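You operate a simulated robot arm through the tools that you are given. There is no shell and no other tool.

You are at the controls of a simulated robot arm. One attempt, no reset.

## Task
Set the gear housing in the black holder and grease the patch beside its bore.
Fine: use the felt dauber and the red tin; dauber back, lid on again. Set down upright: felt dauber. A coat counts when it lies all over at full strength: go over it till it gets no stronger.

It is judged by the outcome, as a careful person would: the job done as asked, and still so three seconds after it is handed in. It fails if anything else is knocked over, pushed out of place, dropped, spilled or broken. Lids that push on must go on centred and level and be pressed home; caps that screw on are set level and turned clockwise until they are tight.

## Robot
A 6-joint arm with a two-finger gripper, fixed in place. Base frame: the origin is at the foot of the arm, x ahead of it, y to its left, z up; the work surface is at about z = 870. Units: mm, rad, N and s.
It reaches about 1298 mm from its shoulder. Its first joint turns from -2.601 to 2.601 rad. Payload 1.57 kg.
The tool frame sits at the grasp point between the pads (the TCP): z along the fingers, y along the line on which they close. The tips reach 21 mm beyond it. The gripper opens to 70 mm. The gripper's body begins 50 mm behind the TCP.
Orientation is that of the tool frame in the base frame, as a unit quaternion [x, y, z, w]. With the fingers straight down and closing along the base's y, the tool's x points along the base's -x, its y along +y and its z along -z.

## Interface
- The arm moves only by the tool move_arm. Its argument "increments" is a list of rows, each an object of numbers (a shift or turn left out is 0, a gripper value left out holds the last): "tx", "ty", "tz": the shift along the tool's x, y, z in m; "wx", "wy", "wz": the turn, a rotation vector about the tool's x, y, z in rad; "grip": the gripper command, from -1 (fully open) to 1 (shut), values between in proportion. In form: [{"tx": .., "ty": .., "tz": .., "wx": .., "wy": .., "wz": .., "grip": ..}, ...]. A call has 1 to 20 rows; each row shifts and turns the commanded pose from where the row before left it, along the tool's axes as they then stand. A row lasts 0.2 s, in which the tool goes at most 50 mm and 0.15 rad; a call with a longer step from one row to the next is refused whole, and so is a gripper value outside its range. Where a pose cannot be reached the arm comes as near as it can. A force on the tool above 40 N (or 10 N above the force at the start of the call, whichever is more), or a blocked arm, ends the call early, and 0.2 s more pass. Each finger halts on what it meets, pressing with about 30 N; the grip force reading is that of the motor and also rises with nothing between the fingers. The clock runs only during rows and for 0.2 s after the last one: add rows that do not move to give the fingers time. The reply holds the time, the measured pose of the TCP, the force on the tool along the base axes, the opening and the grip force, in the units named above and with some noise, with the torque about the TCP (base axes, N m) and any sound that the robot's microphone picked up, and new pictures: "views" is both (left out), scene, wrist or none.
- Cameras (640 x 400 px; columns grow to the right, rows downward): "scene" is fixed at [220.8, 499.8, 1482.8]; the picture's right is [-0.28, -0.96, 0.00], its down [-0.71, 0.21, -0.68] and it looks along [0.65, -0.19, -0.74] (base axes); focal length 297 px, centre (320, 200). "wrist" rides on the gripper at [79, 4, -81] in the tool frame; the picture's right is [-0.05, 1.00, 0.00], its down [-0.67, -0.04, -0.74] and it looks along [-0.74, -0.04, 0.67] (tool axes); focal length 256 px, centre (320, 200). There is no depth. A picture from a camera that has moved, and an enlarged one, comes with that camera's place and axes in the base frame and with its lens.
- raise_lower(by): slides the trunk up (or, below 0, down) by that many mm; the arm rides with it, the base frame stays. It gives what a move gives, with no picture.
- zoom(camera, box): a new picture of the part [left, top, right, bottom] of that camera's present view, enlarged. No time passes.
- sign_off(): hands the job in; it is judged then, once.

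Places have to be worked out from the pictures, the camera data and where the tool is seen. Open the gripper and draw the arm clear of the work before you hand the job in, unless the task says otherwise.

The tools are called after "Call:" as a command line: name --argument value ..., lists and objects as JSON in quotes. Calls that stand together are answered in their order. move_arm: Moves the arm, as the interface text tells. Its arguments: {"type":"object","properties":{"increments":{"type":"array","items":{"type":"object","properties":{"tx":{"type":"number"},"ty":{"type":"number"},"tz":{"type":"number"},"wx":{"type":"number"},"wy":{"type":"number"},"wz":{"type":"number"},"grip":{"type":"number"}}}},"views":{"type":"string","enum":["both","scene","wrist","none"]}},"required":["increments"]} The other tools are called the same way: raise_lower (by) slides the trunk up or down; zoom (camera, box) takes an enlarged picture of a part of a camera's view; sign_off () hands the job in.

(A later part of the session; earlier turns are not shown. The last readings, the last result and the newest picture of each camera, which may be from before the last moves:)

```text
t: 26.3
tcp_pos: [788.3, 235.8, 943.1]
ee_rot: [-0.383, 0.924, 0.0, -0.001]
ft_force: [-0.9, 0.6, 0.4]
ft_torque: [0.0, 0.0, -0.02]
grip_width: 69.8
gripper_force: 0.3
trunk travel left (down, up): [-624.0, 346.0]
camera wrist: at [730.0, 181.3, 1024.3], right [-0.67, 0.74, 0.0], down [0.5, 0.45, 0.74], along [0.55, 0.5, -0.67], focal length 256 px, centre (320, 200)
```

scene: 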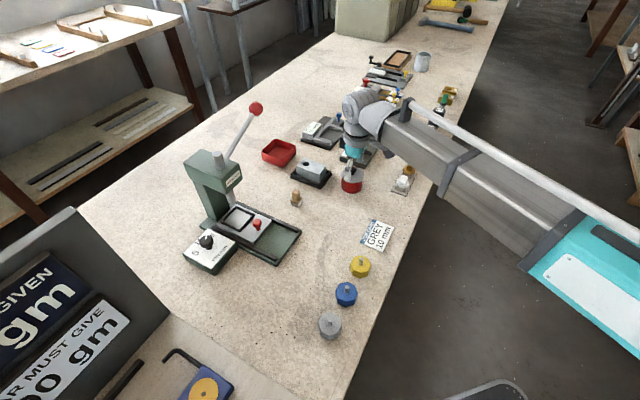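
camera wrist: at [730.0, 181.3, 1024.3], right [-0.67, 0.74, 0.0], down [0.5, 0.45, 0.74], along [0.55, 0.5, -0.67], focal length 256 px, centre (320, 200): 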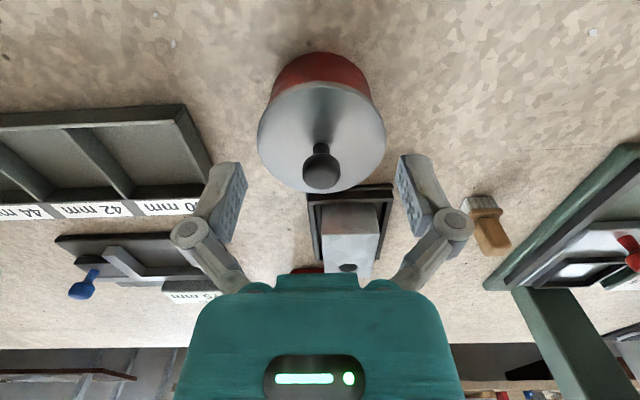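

The knob sits between the pads as predicted; closing the gripper on it.

Call:
move_arm --increments '[{"grip": 1}, {}, {}, {}, {}]' --views "wrist"

```text
t: 27.5
tcp_pos: [788.1, 235.6, 942.2]
ee_rot: [-0.382, 0.924, 0.0, -0.001]
ft_force: [-0.2, 0.0, -0.5]
ft_torque: [0.0, -0.01, 0.01]
grip_width: 15.4
gripper_force: 29.5
trunk travel left (down, up): [-624.0, 346.0]
heard: snap
camera wrist: at [730.1, 181.3, 1024.3], right [-0.67, 0.74, 0.0], down [0.5, 0.45, 0.74], along [0.55, 0.5, -0.67], focal length 256 px, centre (320, 200)
```

wrist: 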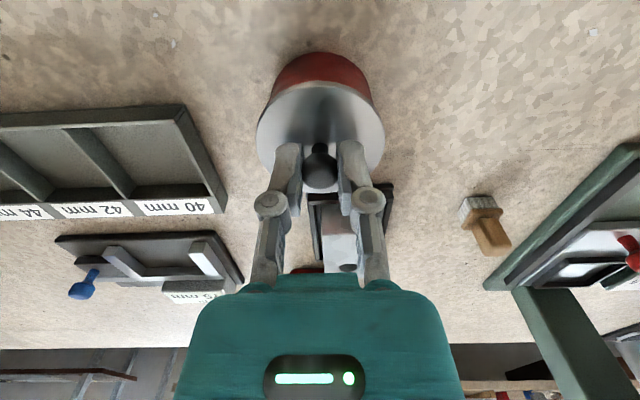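

A "snap" was heard while gripping (width 15.4). I zoom to check the knob and lid's state before lifting.

Call:
zoom --camera "wrist" --box '[240, 40, 400, 200]'

Call:
zoom --camera "scene" --box '[310, 140, 390, 200]'

```text
2.50 times, centred on (320, 120) of wrist
camera zoom: at [730.1, 181.3, 1024.3], right [-0.67, 0.74, 0.0], down [0.5, 0.45, 0.74], along [0.55, 0.5, -0.67], focal length 640 px, centre (320, 400)
```

zoom: 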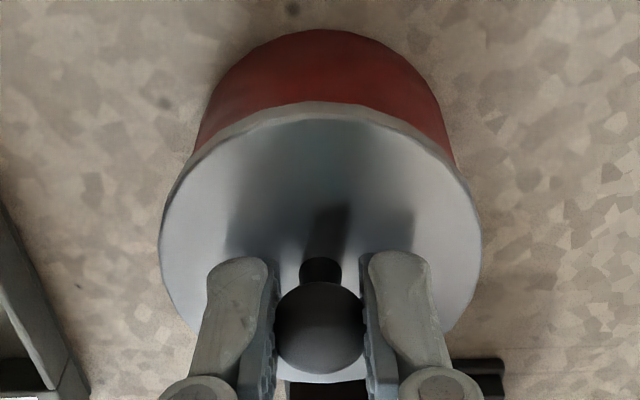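

```text
6.67 times, centred on (350, 170) of scene
camera zoom: at [220.8, 499.8, 1482.8], right [-0.28, -0.96, 0.0], down [-0.71, 0.21, -0.68], along [0.65, -0.19, -0.74], focal length 1982 px, centre (120, 400)
```

zoom: 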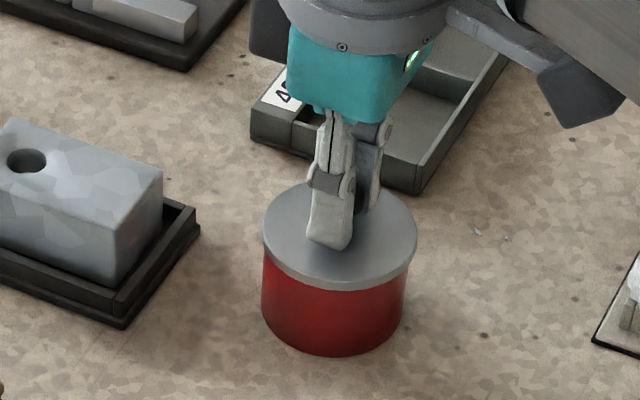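

Lid and knob look intact and the lid is still on. I raise 3 mm and check the pull force.

Call:
raise_lower --by 3

Call:
zoom --camera "scene" --box '[310, 140, 390, 200]'

```text
t: 28.1
tcp_pos: [787.6, 236.5, 945.3]
ee_rot: [-0.383, 0.924, 0.0, 0.0]
ft_force: [0.4, 0.6, 0.2]
ft_torque: [-0.02, 0.0, -0.01]
grip_width: 15.0
gripper_force: 29.9
trunk travel left (down, up): [-627.0, 343.0]
```

```text
6.67 times, centred on (350, 170) of scene
camera zoom: at [220.8, 499.8, 1482.8], right [-0.28, -0.96, 0.0], down [-0.71, 0.21, -0.68], along [0.65, -0.19, -0.74], focal length 1982 px, centre (120, 400)
```

zoom: 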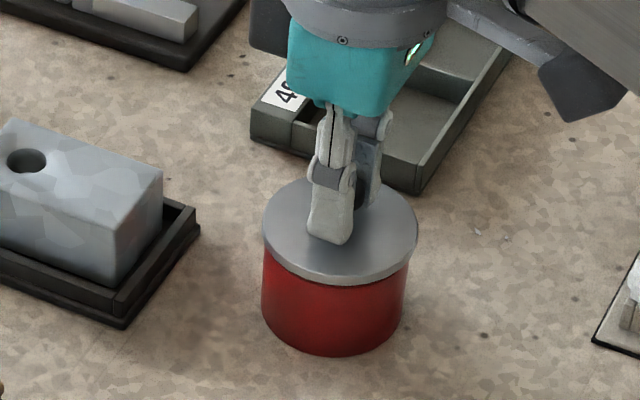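

The lid is rising freely with the tin staying put (no pull force). I lift it a further 45 mm.

Call:
raise_lower --by 20

Call:
raise_lower --by 35

Call:
move_arm --increments '[{}]'

Call:
zoom --camera "scene" --box '[310, 130, 390, 200]'

```text
t: 28.7
tcp_pos: [788.6, 236.0, 964.8]
ee_rot: [-0.383, 0.924, 0.001, 0.0]
ft_force: [0.0, 0.4, -0.6]
ft_torque: [0.05, 0.01, -0.02]
grip_width: 15.1
gripper_force: 30.4
trunk travel left (down, up): [-647.0, 323.0]
```

```text
t: 29.5
tcp_pos: [789.4, 235.9, 1000.4]
ee_rot: [-0.382, 0.924, 0.0, 0.0]
ft_force: [0.4, -0.2, -1.4]
ft_torque: [0.01, 0.03, -0.02]
grip_width: 15.3
gripper_force: 30.2
trunk travel left (down, up): [-682.0, 288.0]
```

```text
t: 29.9
tcp_pos: [788.0, 236.0, 1000.2]
ee_rot: [-0.383, 0.924, 0.0, 0.0]
ft_force: [0.1, 0.6, 0.3]
ft_torque: [0.01, 0.0, 0.0]
grip_width: 15.5
gripper_force: 29.8
trunk travel left (down, up): [-682.0, 288.0]
camera wrist: at [730.1, 181.3, 1082.2], right [-0.67, 0.74, 0.0], down [0.5, 0.45, 0.74], along [0.55, 0.5, -0.67], focal length 256 px, centre (320, 200)
```

scene: 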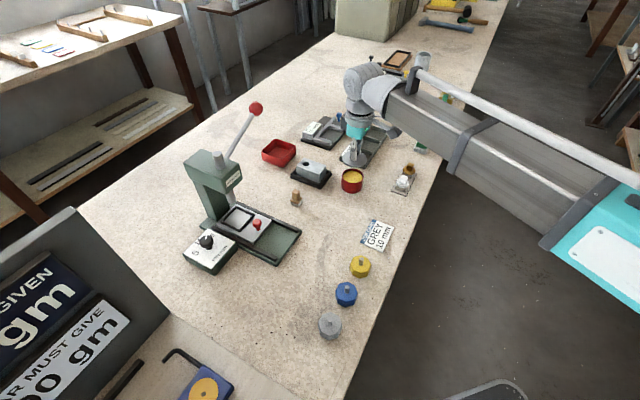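
wrist: 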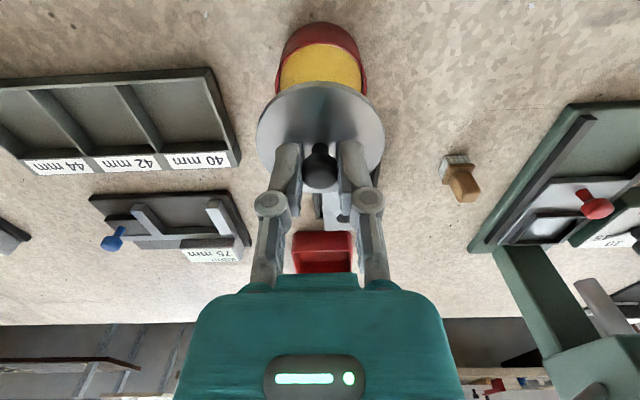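

```text
5.71 times, centred on (350, 165) of scene
camera zoom: at [220.8, 499.8, 1482.8], right [-0.28, -0.96, 0.0], down [-0.71, 0.21, -0.68], along [0.65, -0.19, -0.74], focal length 1699 px, centre (149, 400)
```

zoom: 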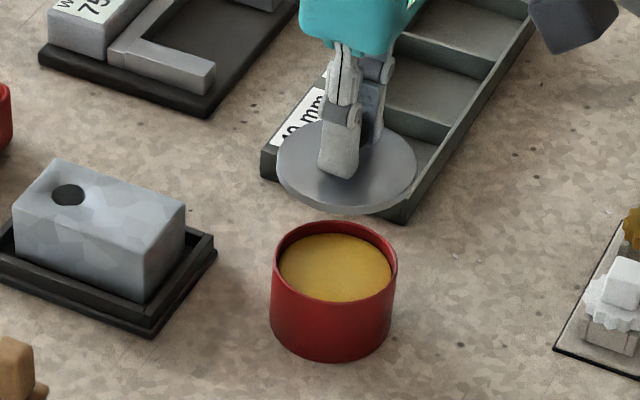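

The lid is off; the tin holds yellow grease. I carry the lid to the free bench area where the housing used to stand (~[690, 310]).

Call:
move_arm --increments '[{"tx": 0.0029, "ty": 0.0203}, {"tx": 0.0043, "ty": 0.0305}, {"tx": 0.0043, "ty": 0.0305}, {"tx": 0.0043, "ty": 0.0305}, {"tx": 0.0014, "ty": 0.0103}, {}, {}]' --views "scene"

Call:
raise_lower --by -80

Call:
zoom --camera "scene" --box '[280, 160, 400, 260]'

```text
t: 31.5
tcp_pos: [688.8, 311.6, 999.9]
ee_rot: [-0.383, 0.924, 0.0, 0.0]
ft_force: [0.2, -0.2, -0.5]
ft_torque: [-0.02, 0.0, 0.02]
grip_width: 15.3
gripper_force: 29.8
trunk travel left (down, up): [-682.0, 288.0]
```

scene: 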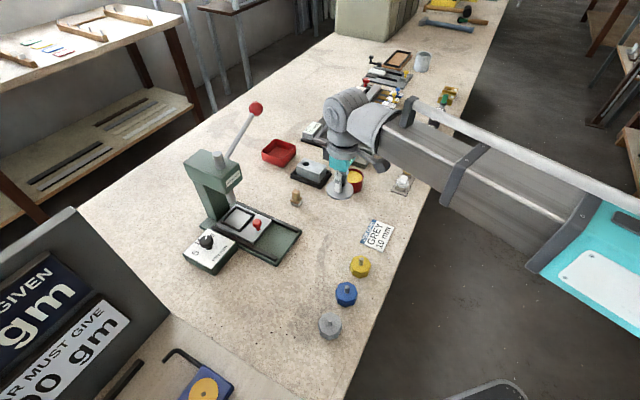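

```text
t: 32.7
tcp_pos: [689.8, 311.1, 921.2]
ee_rot: [-0.383, 0.924, 0.0, 0.0]
ft_force: [0.2, -0.2, -0.3]
ft_torque: [0.02, -0.02, 0.0]
grip_width: 15.4
gripper_force: 29.7
trunk travel left (down, up): [-602.0, 368.0]
```

```text
4.00 times, centred on (340, 210) of scene
camera zoom: at [220.8, 499.8, 1482.8], right [-0.28, -0.96, 0.0], down [-0.71, 0.21, -0.68], along [0.65, -0.19, -0.74], focal length 1189 px, centre (240, 160)
```

zoom: 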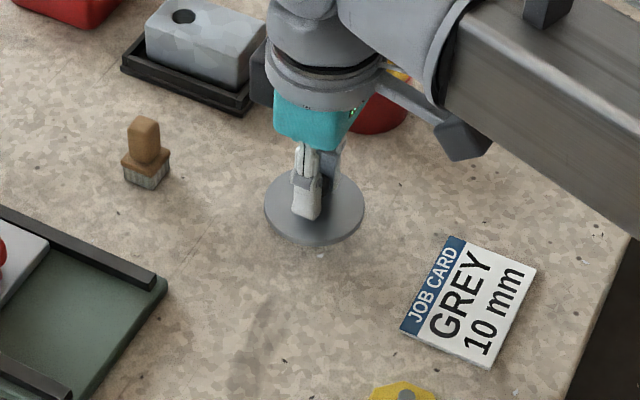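

Lid is above a clear bench area. I lower in small steps until it touches.

Call:
raise_lower --by -8

Call:
raise_lower --by -3

Call:
raise_lower --by -2

```text
t: 33.2
tcp_pos: [688.5, 311.6, 912.4]
ee_rot: [-0.382, 0.924, 0.0, 0.001]
ft_force: [-0.3, 0.2, 0.0]
ft_torque: [-0.01, 0.01, 0.03]
grip_width: 15.4
gripper_force: 29.4
trunk travel left (down, up): [-594.0, 376.0]
```

```text
t: 33.8
tcp_pos: [689.8, 310.1, 910.7]
ee_rot: [-0.382, 0.924, 0.0, 0.0]
ft_force: [0.2, 0.3, -0.2]
ft_torque: [0.01, 0.0, 0.01]
grip_width: 15.3
gripper_force: 29.9
trunk travel left (down, up): [-591.0, 379.0]
```

```text
t: 34.3
tcp_pos: [689.8, 311.0, 906.8]
ee_rot: [-0.383, 0.924, 0.0, 0.0]
ft_force: [0.0, -0.5, -0.9]
ft_torque: [-0.02, 0.02, 0.03]
grip_width: 15.5
gripper_force: 30.2
trunk travel left (down, up): [-589.0, 381.0]
```

No contact yet at TCP z≈907; continuing in 1.5 mm steps.

Call:
raise_lower --by -1.5

Call:
raise_lower --by -1.5

Call:
zoom --camera "scene" --box '[310, 170, 390, 230]'

```text
t: 34.8
tcp_pos: [689.3, 310.5, 906.3]
ee_rot: [-0.383, 0.924, 0.001, 0.0]
ft_force: [-0.2, -0.4, 0.1]
ft_torque: [0.0, 0.01, 0.0]
grip_width: 15.4
gripper_force: 30.3
trunk travel left (down, up): [-587.0, 383.0]
```

```text
t: 35.3
tcp_pos: [690.4, 310.9, 904.7]
ee_rot: [-0.383, 0.924, 0.0, 0.0]
ft_force: [1.1, -1.3, 0.1]
ft_torque: [-0.01, 0.01, 0.0]
grip_width: 15.3
gripper_force: 30.1
trunk travel left (down, up): [-586.0, 384.0]
```

```text
6.67 times, centred on (350, 200) of scene
camera zoom: at [220.8, 499.8, 1482.8], right [-0.28, -0.96, 0.0], down [-0.71, 0.21, -0.68], along [0.65, -0.19, -0.74], focal length 1982 px, centre (120, 200)
```

zoom: 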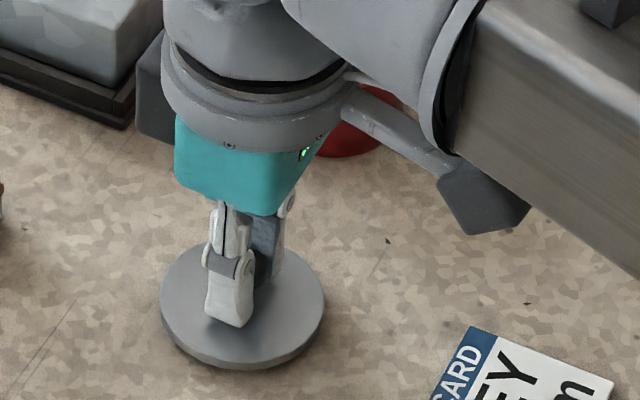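

Still no contact force; continue with 1 mm steps.

Call:
raise_lower --by -1

Call:
raise_lower --by -1

```text
t: 35.8
tcp_pos: [689.1, 311.0, 902.9]
ee_rot: [-0.383, 0.924, 0.0, 0.0]
ft_force: [0.9, 0.5, 0.2]
ft_torque: [0.0, 0.03, -0.04]
grip_width: 14.9
gripper_force: 30.2
trunk travel left (down, up): [-585.0, 385.0]
```

```text
t: 36.3
tcp_pos: [689.3, 310.7, 902.9]
ee_rot: [-0.382, 0.924, 0.0, 0.001]
ft_force: [-0.5, 0.5, 0.5]
ft_torque: [0.01, 0.0, 0.01]
grip_width: 15.5
gripper_force: 30.4
trunk travel left (down, up): [-584.0, 386.0]
```

Continuing down 1 mm at a time, watching force.

Call:
raise_lower --by -1

Call:
raise_lower --by -1

Call:
zoom --camera "scene" --box '[320, 180, 370, 220]'

```text
t: 36.8
tcp_pos: [688.8, 312.7, 901.8]
ee_rot: [-0.383, 0.924, 0.0, 0.0]
ft_force: [-0.3, 0.8, -0.3]
ft_torque: [0.0, -0.01, 0.02]
grip_width: 15.4
gripper_force: 29.9
trunk travel left (down, up): [-583.0, 387.0]
```

```text
t: 37.4
tcp_pos: [689.1, 310.7, 899.8]
ee_rot: [-0.383, 0.924, 0.0, 0.0]
ft_force: [-0.2, 0.7, -0.6]
ft_torque: [0.0, -0.02, 0.04]
grip_width: 15.1
gripper_force: 30.4
trunk travel left (down, up): [-582.0, 388.0]
```

```text
10.00 times, centred on (345, 200) of scene
camera zoom: at [220.8, 499.8, 1482.8], right [-0.28, -0.96, 0.0], down [-0.71, 0.21, -0.68], along [0.65, -0.19, -0.74], focal length 2973 px, centre (70, 200)
```

zoom: 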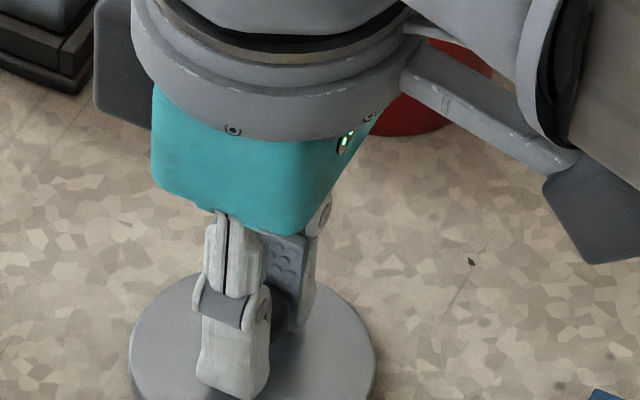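

Still hanging free. Continue lowering 1 mm at a time.

Call:
raise_lower --by -1

Call:
raise_lower --by -1

Call:
move_arm --increments '[{}]'

Call:
zoom --camera "wrist" --box '[240, 70, 400, 200]'

```text
t: 37.9
tcp_pos: [689.0, 310.5, 899.5]
ee_rot: [-0.383, 0.924, 0.002, 0.0]
ft_force: [2.6, 1.0, 8.2]
ft_torque: [0.01, -0.02, 0.02]
grip_width: 15.2
gripper_force: 29.8
trunk travel left (down, up): [-581.0, 389.0]
```

```text
t: 38.4
tcp_pos: [689.4, 310.8, 898.6]
ee_rot: [-0.383, 0.924, 0.0, 0.001]
ft_force: [5.9, 4.1, 23.4]
ft_torque: [0.05, -0.06, -0.03]
grip_width: 15.3
gripper_force: 29.8
trunk travel left (down, up): [-580.0, 390.0]
```

```text
t: 38.8
tcp_pos: [688.4, 310.6, 899.6]
ee_rot: [-0.383, 0.924, 0.0, 0.001]
ft_force: [6.3, 3.4, 23.6]
ft_torque: [0.05, -0.14, 0.02]
grip_width: 15.2
gripper_force: 30.1
trunk travel left (down, up): [-580.0, 390.0]
camera wrist: at [630.4, 256.2, 981.3], right [-0.67, 0.74, 0.0], down [0.5, 0.45, 0.75], along [0.56, 0.5, -0.67], focal length 256 px, centre (320, 200)
```

scene: 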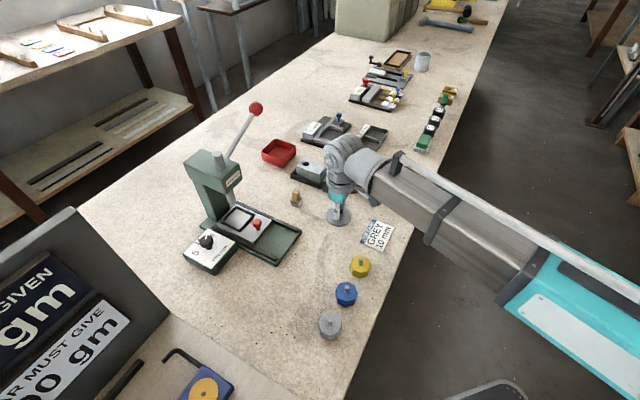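
wrist: 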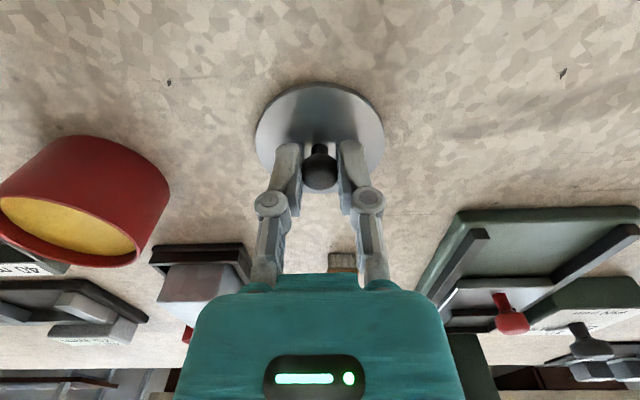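

```text
3.08 times, centred on (320, 135) of wrist
camera zoom: at [630.4, 256.2, 981.3], right [-0.67, 0.74, 0.0], down [0.5, 0.45, 0.75], along [0.56, 0.5, -0.67], focal length 788 px, centre (320, 400)
```

zoom: 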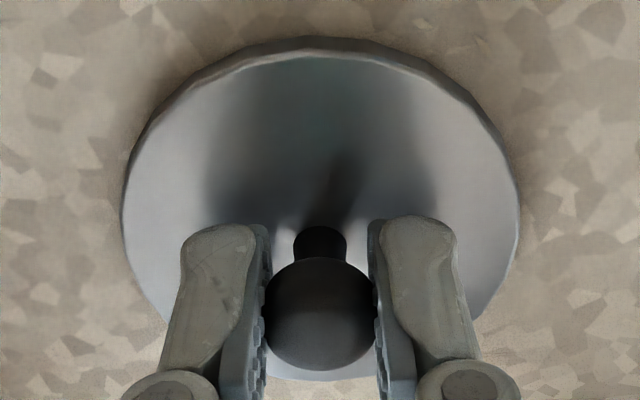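

The lid is firmly on the bench (23 N at TCP ≈899). I relieve the pressure and release it.

Call:
raise_lower --by 1.3

Call:
move_arm --increments '[{"grip": -1}, {}, {}, {}, {}]' --views "wrist"

Call:
raise_lower --by 115

```text
t: 39.3
tcp_pos: [688.0, 310.8, 899.2]
ee_rot: [-0.383, 0.924, 0.0, -0.001]
ft_force: [-0.4, 0.4, 2.3]
ft_torque: [0.06, -0.01, 0.0]
grip_width: 15.2
gripper_force: 30.3
trunk travel left (down, up): [-581.0, 389.0]
```

```text
t: 40.5
tcp_pos: [689.7, 311.7, 899.3]
ee_rot: [-0.383, 0.924, 0.0, 0.0]
ft_force: [-0.6, -0.2, -0.2]
ft_torque: [0.0, -0.02, 0.02]
grip_width: 69.8
gripper_force: 0.0
trunk travel left (down, up): [-581.0, 389.0]
camera wrist: at [631.3, 256.5, 981.6], right [-0.67, 0.74, 0.0], down [0.5, 0.45, 0.74], along [0.55, 0.5, -0.67], focal length 256 px, centre (320, 200)
```

wrist: 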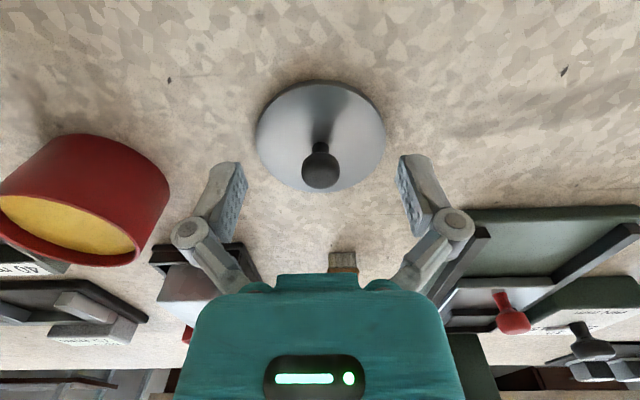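

```text
t: 41.9
tcp_pos: [689.8, 312.3, 1013.6]
ee_rot: [-0.382, 0.924, 0.0, 0.0]
ft_force: [0.3, -0.9, 0.7]
ft_torque: [-0.02, 0.02, 0.01]
grip_width: 70.1
gripper_force: 0.0
trunk travel left (down, up): [-696.0, 274.0]
```

Lid is parked with knob up at ~[689.5, 311]. Now I look at the dauber and the open tin from this height.

Call:
move_arm --increments '[{}]'

Call:
zoom --camera "wrist" --box '[290, 140, 390, 230]'

Call:
zoom --camera "wrist" --box '[80, 60, 240, 200]'

Call:
zoom --camera "scene" --box '[270, 150, 370, 220]'

```text
t: 42.3
tcp_pos: [690.5, 312.1, 1014.5]
ee_rot: [-0.382, 0.924, 0.0, 0.001]
ft_force: [-0.3, 0.4, 0.0]
ft_torque: [0.0, 0.01, 0.01]
grip_width: 69.9
gripper_force: 0.0
trunk travel left (down, up): [-696.0, 274.0]
camera wrist: at [631.3, 256.5, 1096.6], right [-0.67, 0.74, 0.0], down [0.5, 0.45, 0.74], along [0.55, 0.5, -0.67], focal length 256 px, centre (320, 200)
```

scene: 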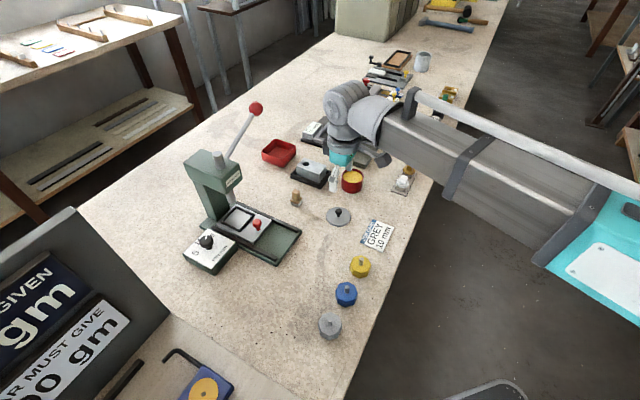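
wrist: 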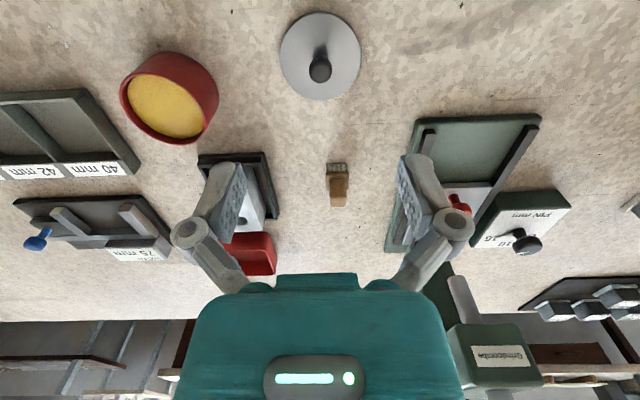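

```text
4.44 times, centred on (340, 185) of wrist
camera zoom: at [631.3, 256.5, 1096.6], right [-0.67, 0.74, 0.0], down [0.5, 0.45, 0.74], along [0.55, 0.5, -0.67], focal length 1138 px, centre (231, 267)
```

zoom: 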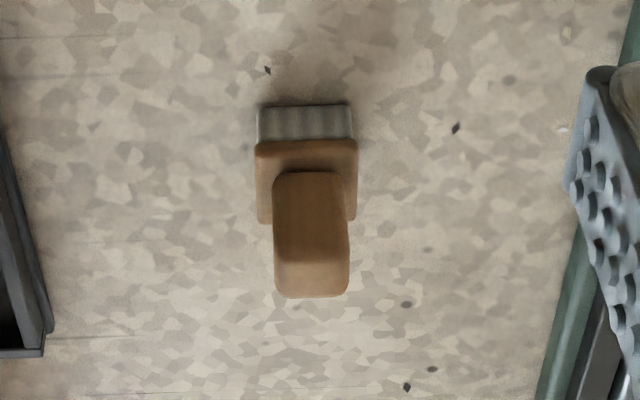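

```text
2.86 times, centred on (160, 130) of wrist
camera zoom: at [631.3, 256.5, 1096.6], right [-0.67, 0.74, 0.0], down [0.5, 0.45, 0.74], along [0.55, 0.5, -0.67], focal length 731 px, centre (777, 400)
```

zoom: 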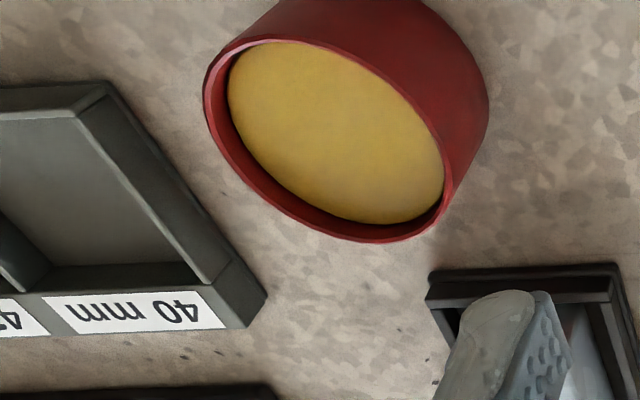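

```text
5.71 times, centred on (320, 185) of scene
camera zoom: at [220.8, 499.8, 1482.8], right [-0.28, -0.96, 0.0], down [-0.71, 0.21, -0.68], along [0.65, -0.19, -0.74], focal length 1699 px, centre (320, 286)
```

zoom: 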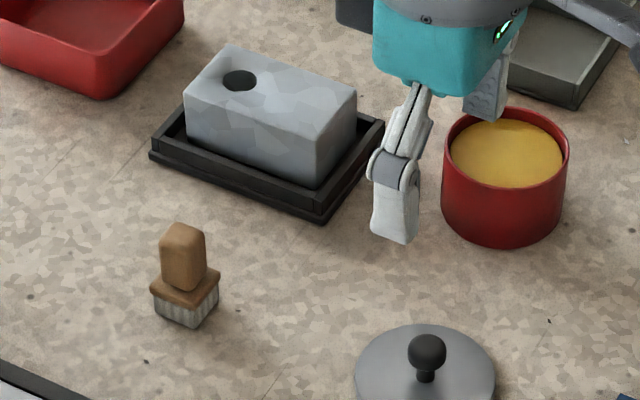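

The dauber stands at about [768, 405.5], felt ~23 mm square, handle ~17.5 mm wide, top at z≈919.5, aligned with the 45° gripper. I move above it with the gripper partly open (40 mm).

Call:
move_arm --increments '[{"tx": -0.031, "ty": 0.0032, "grip": -0.14}, {"tx": -0.031, "ty": 0.0032}, {"tx": -0.031, "ty": 0.0032}, {"tx": -0.03, "ty": 0.0032}, {}, {}]' --views "none"

Call:
raise_lower --by -60

Call:
move_arm --increments '[{}]'

Call:
zoom --camera "wrist" --box '[240, 60, 400, 220]'

```text
t: 43.7
tcp_pos: [767.2, 407.3, 1014.9]
ee_rot: [-0.383, 0.924, 0.0, 0.0]
ft_force: [-0.5, 0.5, -0.9]
ft_torque: [0.0, -0.02, -0.02]
grip_width: 39.9
gripper_force: 0.1
trunk travel left (down, up): [-696.0, 274.0]
```

```text
t: 44.7
tcp_pos: [767.3, 406.8, 954.7]
ee_rot: [-0.382, 0.924, 0.0, 0.0]
ft_force: [-0.5, -0.3, 0.1]
ft_torque: [-0.02, -0.01, 0.0]
grip_width: 40.0
gripper_force: 0.1
trunk travel left (down, up): [-636.0, 334.0]
```

```text
t: 45.1
tcp_pos: [766.6, 407.4, 953.5]
ee_rot: [-0.383, 0.924, 0.0, 0.001]
ft_force: [0.1, -0.3, 0.2]
ft_torque: [0.02, 0.03, 0.02]
grip_width: 39.6
gripper_force: 0.3
trunk travel left (down, up): [-636.0, 334.0]
camera wrist: at [709.6, 352.6, 1036.6], right [-0.67, 0.74, 0.0], down [0.5, 0.45, 0.74], along [0.55, 0.5, -0.67], focal length 256 px, centre (320, 200)
```

scene: 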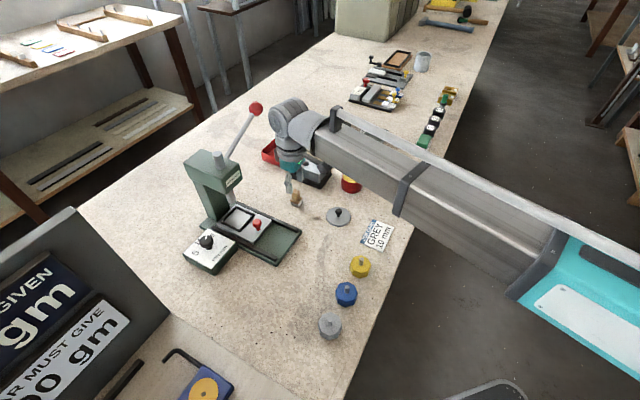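
wrist: 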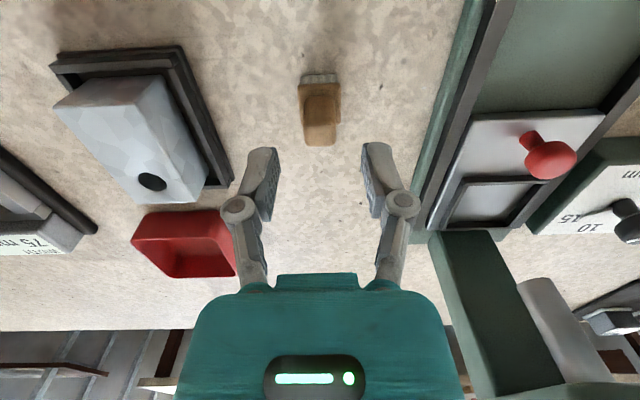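

```text
2.50 times, centred on (320, 140) of wrist
camera zoom: at [709.6, 352.6, 1036.6], right [-0.67, 0.74, 0.0], down [0.5, 0.45, 0.74], along [0.55, 0.5, -0.67], focal length 640 px, centre (320, 350)
```

zoom: 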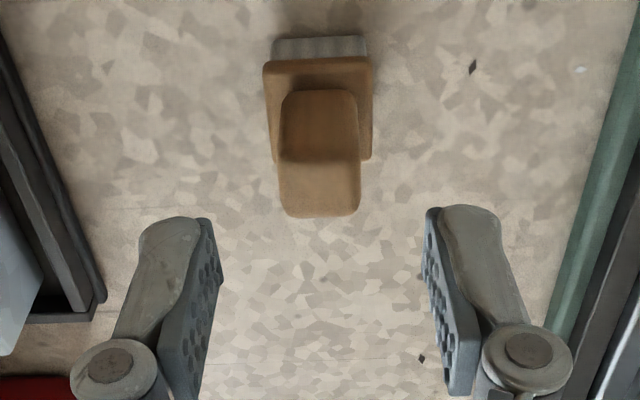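

Alignment over the handle is within 1 mm. Cap top is near z 892, so I lower 36 mm to TCP≈918 (tips ~897) and close.

Call:
raise_lower --by -36

Call:
move_arm --increments '[{"grip": 1}, {}, {}, {}]'

Call:
zoom --camera "scene" --box '[265, 160, 345, 220]'

```text
t: 45.9
tcp_pos: [767.9, 407.0, 917.6]
ee_rot: [-0.383, 0.924, -0.001, 0.0]
ft_force: [-0.3, -0.4, 0.6]
ft_torque: [-0.02, 0.01, 0.02]
grip_width: 39.9
gripper_force: 0.0
trunk travel left (down, up): [-600.0, 370.0]
```

```text
t: 46.9
tcp_pos: [768.7, 406.5, 918.7]
ee_rot: [-0.382, 0.924, 0.0, 0.0]
ft_force: [-0.3, 0.0, 2.5]
ft_torque: [0.02, -0.02, 0.03]
grip_width: 17.1
gripper_force: 30.4
trunk travel left (down, up): [-600.0, 370.0]
camera wrist: at [709.5, 352.6, 1000.7], right [-0.67, 0.74, 0.0], down [0.5, 0.45, 0.74], along [0.55, 0.5, -0.67], focal length 256 px, centre (320, 200)
```

scene: 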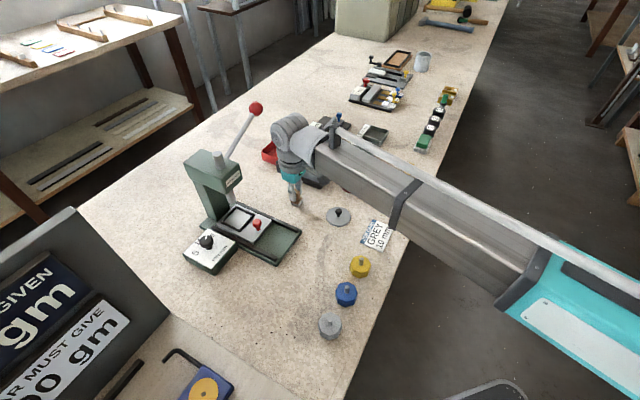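
wrist: 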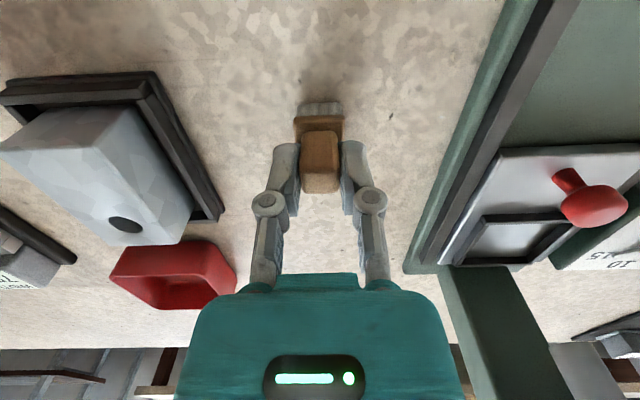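

```text
6.67 times, centred on (305, 190) of scene
camera zoom: at [220.8, 499.8, 1482.8], right [-0.28, -0.96, 0.0], down [-0.71, 0.21, -0.68], along [0.65, -0.19, -0.74], focal length 1982 px, centre (420, 267)
```

zoom: 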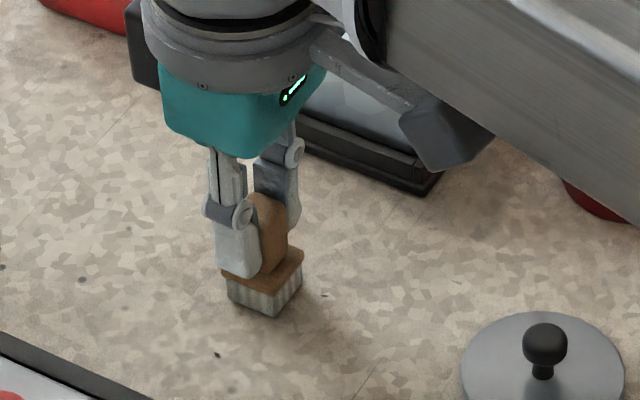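

The dauber is held (17.1 mm). I lift it 80 mm straight up and carry it over the open tin at [789, 236].

Call:
raise_lower --by 80

Call:
move_arm --increments '[{"tx": 0.0151, "ty": -0.0194}, {"tx": 0.0211, "ty": -0.0269}, {"tx": 0.0211, "ty": -0.0269}, {"tx": 0.0211, "ty": -0.0269}, {"tx": 0.0171, "ty": -0.0219}, {"tx": 0.0099, "ty": -0.0127}, {}, {}]'

Call:
zoom --camera "scene" --box '[310, 130, 390, 200]'

Call:
zoom --camera "wrist" --box '[240, 0, 400, 200]'

```text
t: 48.1
tcp_pos: [766.8, 407.2, 998.3]
ee_rot: [-0.383, 0.924, 0.0, 0.0]
ft_force: [0.8, -0.5, -1.1]
ft_torque: [0.02, 0.0, -0.01]
grip_width: 17.0
gripper_force: 30.0
trunk travel left (down, up): [-680.0, 290.0]
```

```text
t: 49.9
tcp_pos: [785.4, 237.2, 998.3]
ee_rot: [-0.382, 0.924, 0.0, 0.0]
ft_force: [-1.0, 0.0, 0.0]
ft_torque: [-0.01, 0.0, 0.02]
grip_width: 17.2
gripper_force: 29.7
trunk travel left (down, up): [-680.0, 290.0]
camera wrist: at [727.5, 182.2, 1080.6], right [-0.67, 0.74, 0.0], down [0.5, 0.45, 0.74], along [0.55, 0.5, -0.67], focal length 256 px, centre (320, 200)
```

scene: 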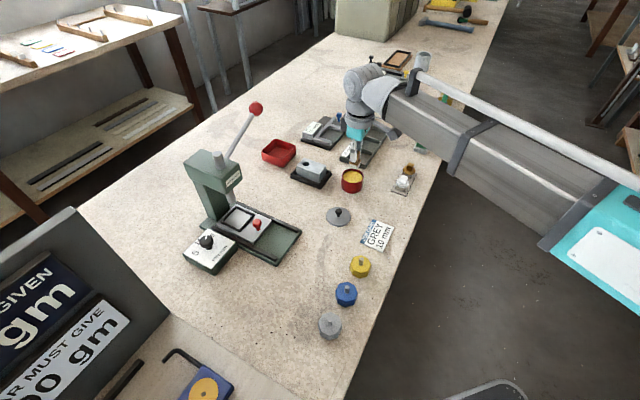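
wrist: 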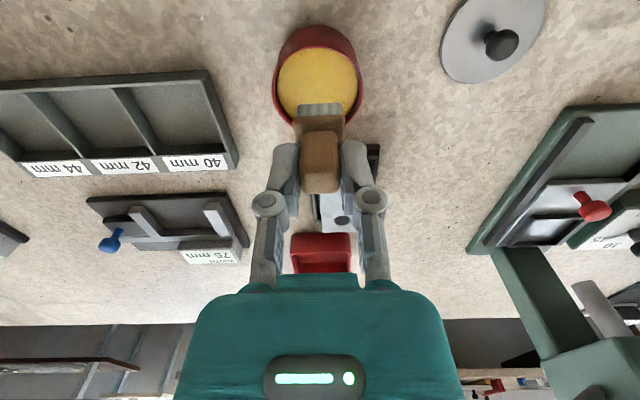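

```text
5.71 times, centred on (350, 165) of scene
camera zoom: at [220.8, 499.8, 1482.8], right [-0.28, -0.96, 0.0], down [-0.71, 0.21, -0.68], along [0.65, -0.19, -0.74], focal length 1699 px, centre (149, 400)
```

zoom: 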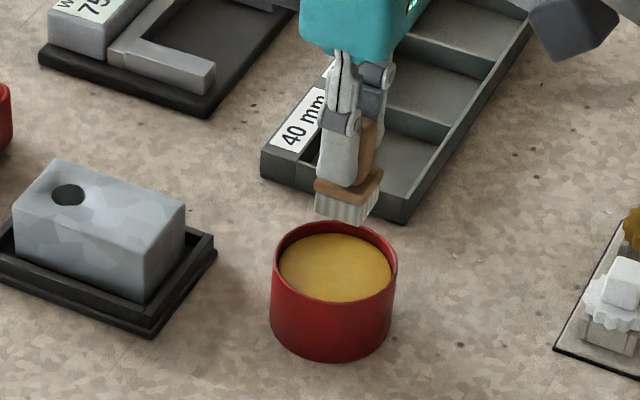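

```text
2.00 times, centred on (320, 100) of wrist
camera zoom: at [727.5, 182.2, 1080.6], right [-0.67, 0.74, 0.0], down [0.5, 0.45, 0.74], along [0.55, 0.5, -0.67], focal length 512 px, centre (320, 400)
```

zoom: 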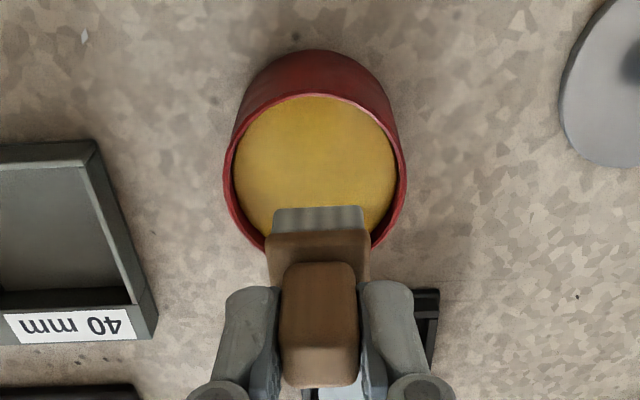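

The dauber hangs over the tin with ~2 mm offset. I correct that and lower so the felt is just above the grease (felt bottom ≈ 907), then step down.

Call:
move_arm --increments '[{"tx": -0.0022, "ty": -0.002}, {}]' --views "none"

Call:
raise_lower --by -43

Call:
raise_lower --by -3

Call:
zoom --camera "scene" --box '[320, 150, 380, 200]'

```text
t: 50.5
tcp_pos: [789.2, 237.8, 998.2]
ee_rot: [-0.383, 0.924, 0.0, 0.0]
ft_force: [0.5, 0.3, -0.4]
ft_torque: [-0.02, 0.01, 0.0]
grip_width: 17.1
gripper_force: 30.2
trunk travel left (down, up): [-680.0, 290.0]
```

```text
t: 51.4
tcp_pos: [788.9, 236.9, 956.1]
ee_rot: [-0.383, 0.924, 0.0, 0.0]
ft_force: [-0.1, -0.3, -1.4]
ft_torque: [0.01, 0.01, 0.01]
grip_width: 17.2
gripper_force: 30.0
trunk travel left (down, up): [-637.0, 333.0]
```

```text
t: 51.9
tcp_pos: [788.6, 237.3, 953.0]
ee_rot: [-0.382, 0.924, 0.0, 0.002]
ft_force: [0.1, 0.1, 1.4]
ft_torque: [-0.01, 0.01, 0.03]
grip_width: 17.1
gripper_force: 30.0
trunk travel left (down, up): [-634.0, 336.0]
```

```text
8.00 times, centred on (350, 175) of scene
camera zoom: at [220.8, 499.8, 1482.8], right [-0.28, -0.96, 0.0], down [-0.71, 0.21, -0.68], along [0.65, -0.19, -0.74], focal length 2379 px, centre (80, 400)
```

zoom: 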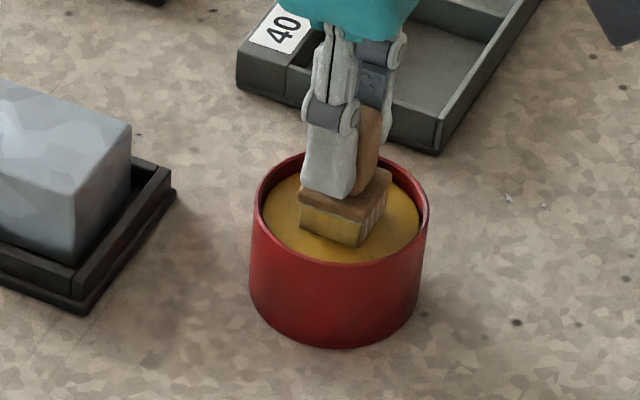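

The felt has reached the grease and shows yellow (slight upward force 1.4 N). I press ~2 mm more to load it well.

Call:
raise_lower --by -1.5

Call:
move_arm --increments '[{}, {}, {}]' --views "none"

Call:
zoom --camera "scene" --box '[330, 155, 370, 190]'

```text
t: 52.4
tcp_pos: [789.0, 236.6, 952.4]
ee_rot: [-0.383, 0.924, -0.001, 0.001]
ft_force: [5.9, 2.0, 23.7]
ft_torque: [0.05, -0.24, 0.0]
grip_width: 17.2
gripper_force: 29.6
trunk travel left (down, up): [-632.0, 338.0]
```

```text
t: 53.2
tcp_pos: [786.8, 237.3, 952.9]
ee_rot: [-0.382, 0.924, 0.0, 0.001]
ft_force: [9.3, 3.5, 27.7]
ft_torque: [0.16, -0.33, 0.02]
grip_width: 17.0
gripper_force: 30.1
trunk travel left (down, up): [-632.0, 338.0]
```

```text
11.43 times, centred on (350, 172) of scene
camera zoom: at [220.8, 499.8, 1482.8], right [-0.28, -0.96, 0.0], down [-0.71, 0.21, -0.68], along [0.65, -0.19, -0.74], focal length 3398 px, centre (-23, 514)
```

zoom: 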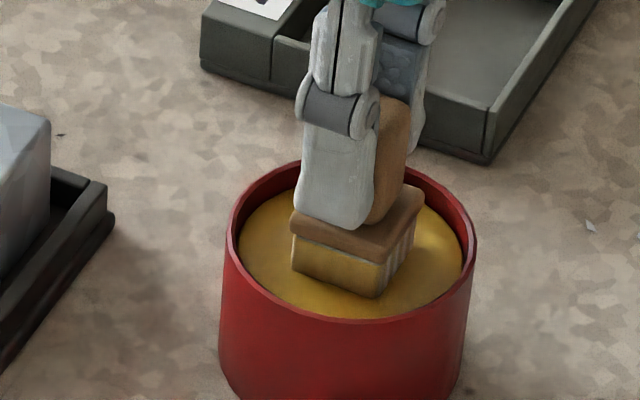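

The felt is well pressed onto the grease (≈28 N). I ease off and lift 50 mm to inspect the felt.

Call:
raise_lower --by 50

Call:
move_arm --increments '[{}]' --views "wrist"

Call:
zoom --camera "scene" --box '[330, 130, 390, 190]'

Call:
zoom --camera "wrist" --box '[240, 40, 400, 200]'

```text
t: 54.1
tcp_pos: [789.7, 237.4, 1002.2]
ee_rot: [-0.382, 0.924, 0.001, 0.001]
ft_force: [0.5, 0.4, -0.1]
ft_torque: [0.02, 0.03, -0.04]
grip_width: 17.3
gripper_force: 29.9
trunk travel left (down, up): [-682.0, 288.0]
```

```text
t: 54.5
tcp_pos: [789.2, 237.3, 1001.2]
ee_rot: [-0.383, 0.924, 0.0, 0.0]
ft_force: [0.6, 0.1, -0.9]
ft_torque: [0.01, -0.04, 0.01]
grip_width: 17.1
gripper_force: 29.8
trunk travel left (down, up): [-682.0, 288.0]
camera wrist: at [731.0, 182.6, 1083.0], right [-0.67, 0.74, 0.0], down [0.5, 0.45, 0.74], along [0.55, 0.5, -0.67], focal length 256 px, centre (320, 200)
```

wrist: 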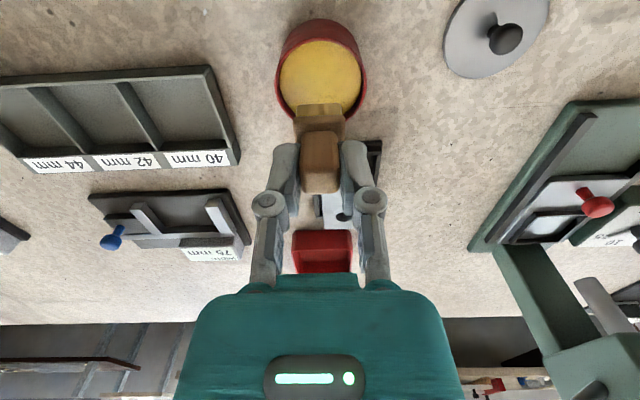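

```text
6.67 times, centred on (360, 160) of scene
camera zoom: at [220.8, 499.8, 1482.8], right [-0.28, -0.96, 0.0], down [-0.71, 0.21, -0.68], along [0.65, -0.19, -0.74], focal length 1982 px, centre (53, 467)
```

zoom: 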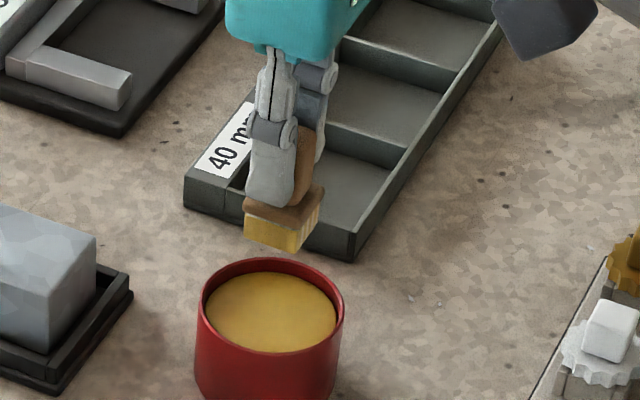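

```text
2.50 times, centred on (320, 120) of wrist
camera zoom: at [731.0, 182.6, 1083.0], right [-0.67, 0.74, 0.0], down [0.5, 0.45, 0.74], along [0.55, 0.5, -0.67], focal length 640 px, centre (320, 400)
```

zoom: 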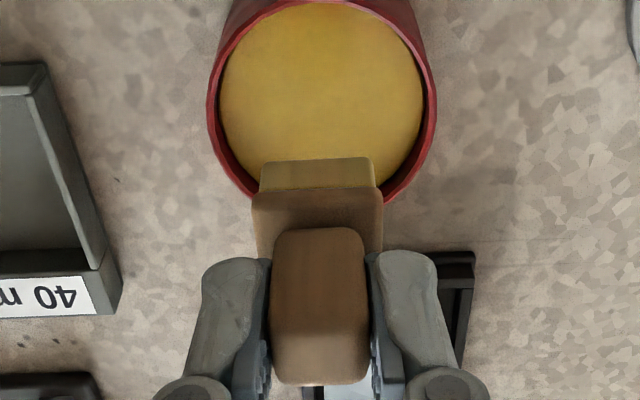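

The felt is now evenly loaded with yellow grease. The housing centre is [864.2, 336.6], bore 17 mm beyond it along the long axis, so I carry the dauber above the free area at about [854.3, 326.7].

Call:
move_arm --increments '[{"tx": -0.02, "ty": 0.0037}, {"tx": -0.03, "ty": 0.005}, {"tx": -0.03, "ty": 0.005}, {"tx": -0.02, "ty": 0.0033}, {"tx": -0.0101, "ty": 0.0017}, {}, {}]'

Call:
raise_lower --by -35

Call:
move_arm --increments '[{}]'

Call:
zoom --camera "scene" --box '[280, 130, 350, 190]'

Call:
zoom --camera "wrist" --box '[240, 40, 400, 240]'

```text
t: 56.1
tcp_pos: [854.5, 328.2, 1000.8]
ee_rot: [-0.382, 0.924, 0.0, 0.0]
ft_force: [0.3, -0.6, -0.4]
ft_torque: [-0.02, 0.0, -0.02]
grip_width: 17.0
gripper_force: 30.1
trunk travel left (down, up): [-682.0, 288.0]
camera wrist: at [796.3, 273.8, 1083.0], right [-0.67, 0.74, 0.0], down [0.5, 0.45, 0.74], along [0.55, 0.5, -0.67], focal length 256 px, centre (320, 200)
```

scene: 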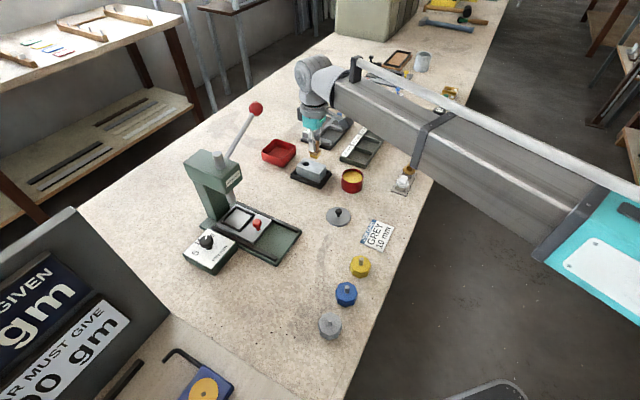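
wrist: 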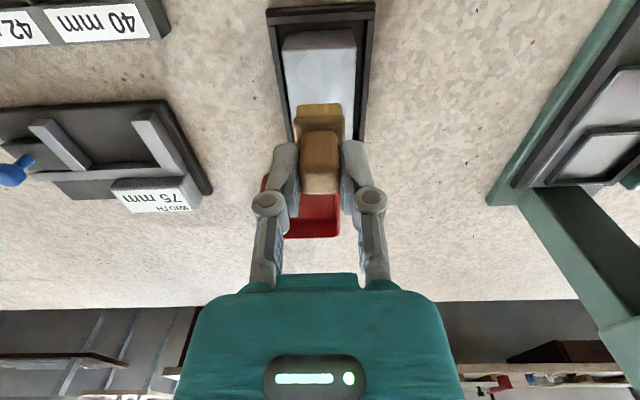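

```text
t: 56.9
tcp_pos: [854.6, 327.9, 966.1]
ee_rot: [-0.383, 0.924, 0.0, 0.0]
ft_force: [-0.1, 0.9, 0.3]
ft_torque: [0.0, -0.01, 0.04]
grip_width: 17.0
gripper_force: 29.6
trunk travel left (down, up): [-647.0, 323.0]
```

```text
t: 57.3
tcp_pos: [853.3, 327.8, 966.8]
ee_rot: [-0.383, 0.924, 0.0, -0.001]
ft_force: [1.2, 0.0, 0.0]
ft_torque: [-0.04, -0.02, -0.01]
grip_width: 17.1
gripper_force: 29.6
trunk travel left (down, up): [-647.0, 323.0]
camera wrist: at [796.4, 273.7, 1048.0], right [-0.67, 0.74, 0.0], down [0.5, 0.45, 0.74], along [0.55, 0.5, -0.67], focal length 256 px, centre (320, 200)
```

scene: 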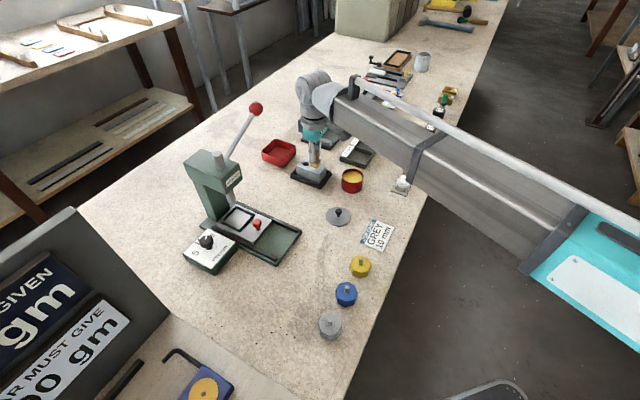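
wrist: 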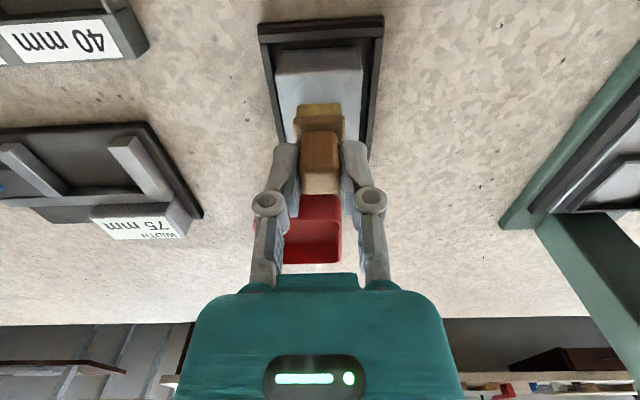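

```text
6.67 times, centred on (315, 160) of scene
camera zoom: at [220.8, 499.8, 1482.8], right [-0.28, -0.96, 0.0], down [-0.71, 0.21, -0.68], along [0.65, -0.19, -0.74], focal length 1982 px, centre (353, 467)
```

zoom: 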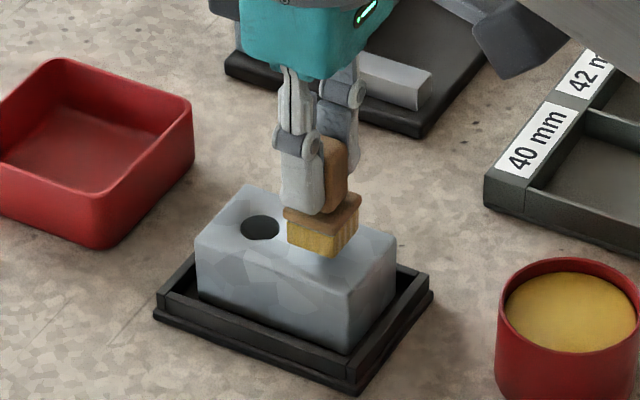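

```text
2.00 times, centred on (320, 140) of wrist
camera zoom: at [796.4, 273.7, 1048.0], right [-0.67, 0.74, 0.0], down [0.5, 0.45, 0.74], along [0.55, 0.5, -0.67], focal length 512 px, centre (320, 320)
```

zoom: 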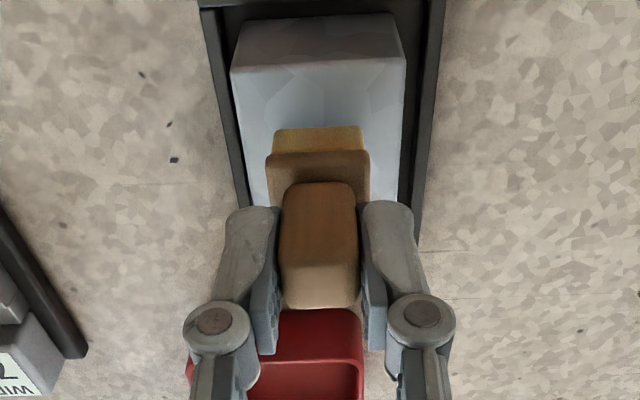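

The felt hangs ~6 mm above the free part of the top, clear of the bore. I step down to light contact.

Call:
raise_lower --by -4

Call:
raise_lower --by -1

Call:
raise_lower --by -1

```text
t: 57.8
tcp_pos: [854.0, 327.5, 961.8]
ee_rot: [-0.383, 0.924, 0.0, 0.0]
ft_force: [0.3, -0.2, -0.6]
ft_torque: [-0.03, 0.03, 0.02]
grip_width: 17.0
gripper_force: 29.3
trunk travel left (down, up): [-643.0, 327.0]
```

```text
t: 58.4
tcp_pos: [853.8, 327.8, 962.2]
ee_rot: [-0.383, 0.924, 0.0, 0.001]
ft_force: [0.1, -0.3, -0.3]
ft_torque: [-0.01, -0.03, -0.02]
grip_width: 17.2
gripper_force: 30.1
trunk travel left (down, up): [-642.0, 328.0]
```

```text
t: 58.9
tcp_pos: [854.4, 327.4, 960.6]
ee_rot: [-0.383, 0.924, 0.0, 0.0]
ft_force: [2.5, 1.0, 7.3]
ft_torque: [0.04, -0.13, 0.02]
grip_width: 17.2
gripper_force: 30.4
trunk travel left (down, up): [-641.0, 329.0]
```

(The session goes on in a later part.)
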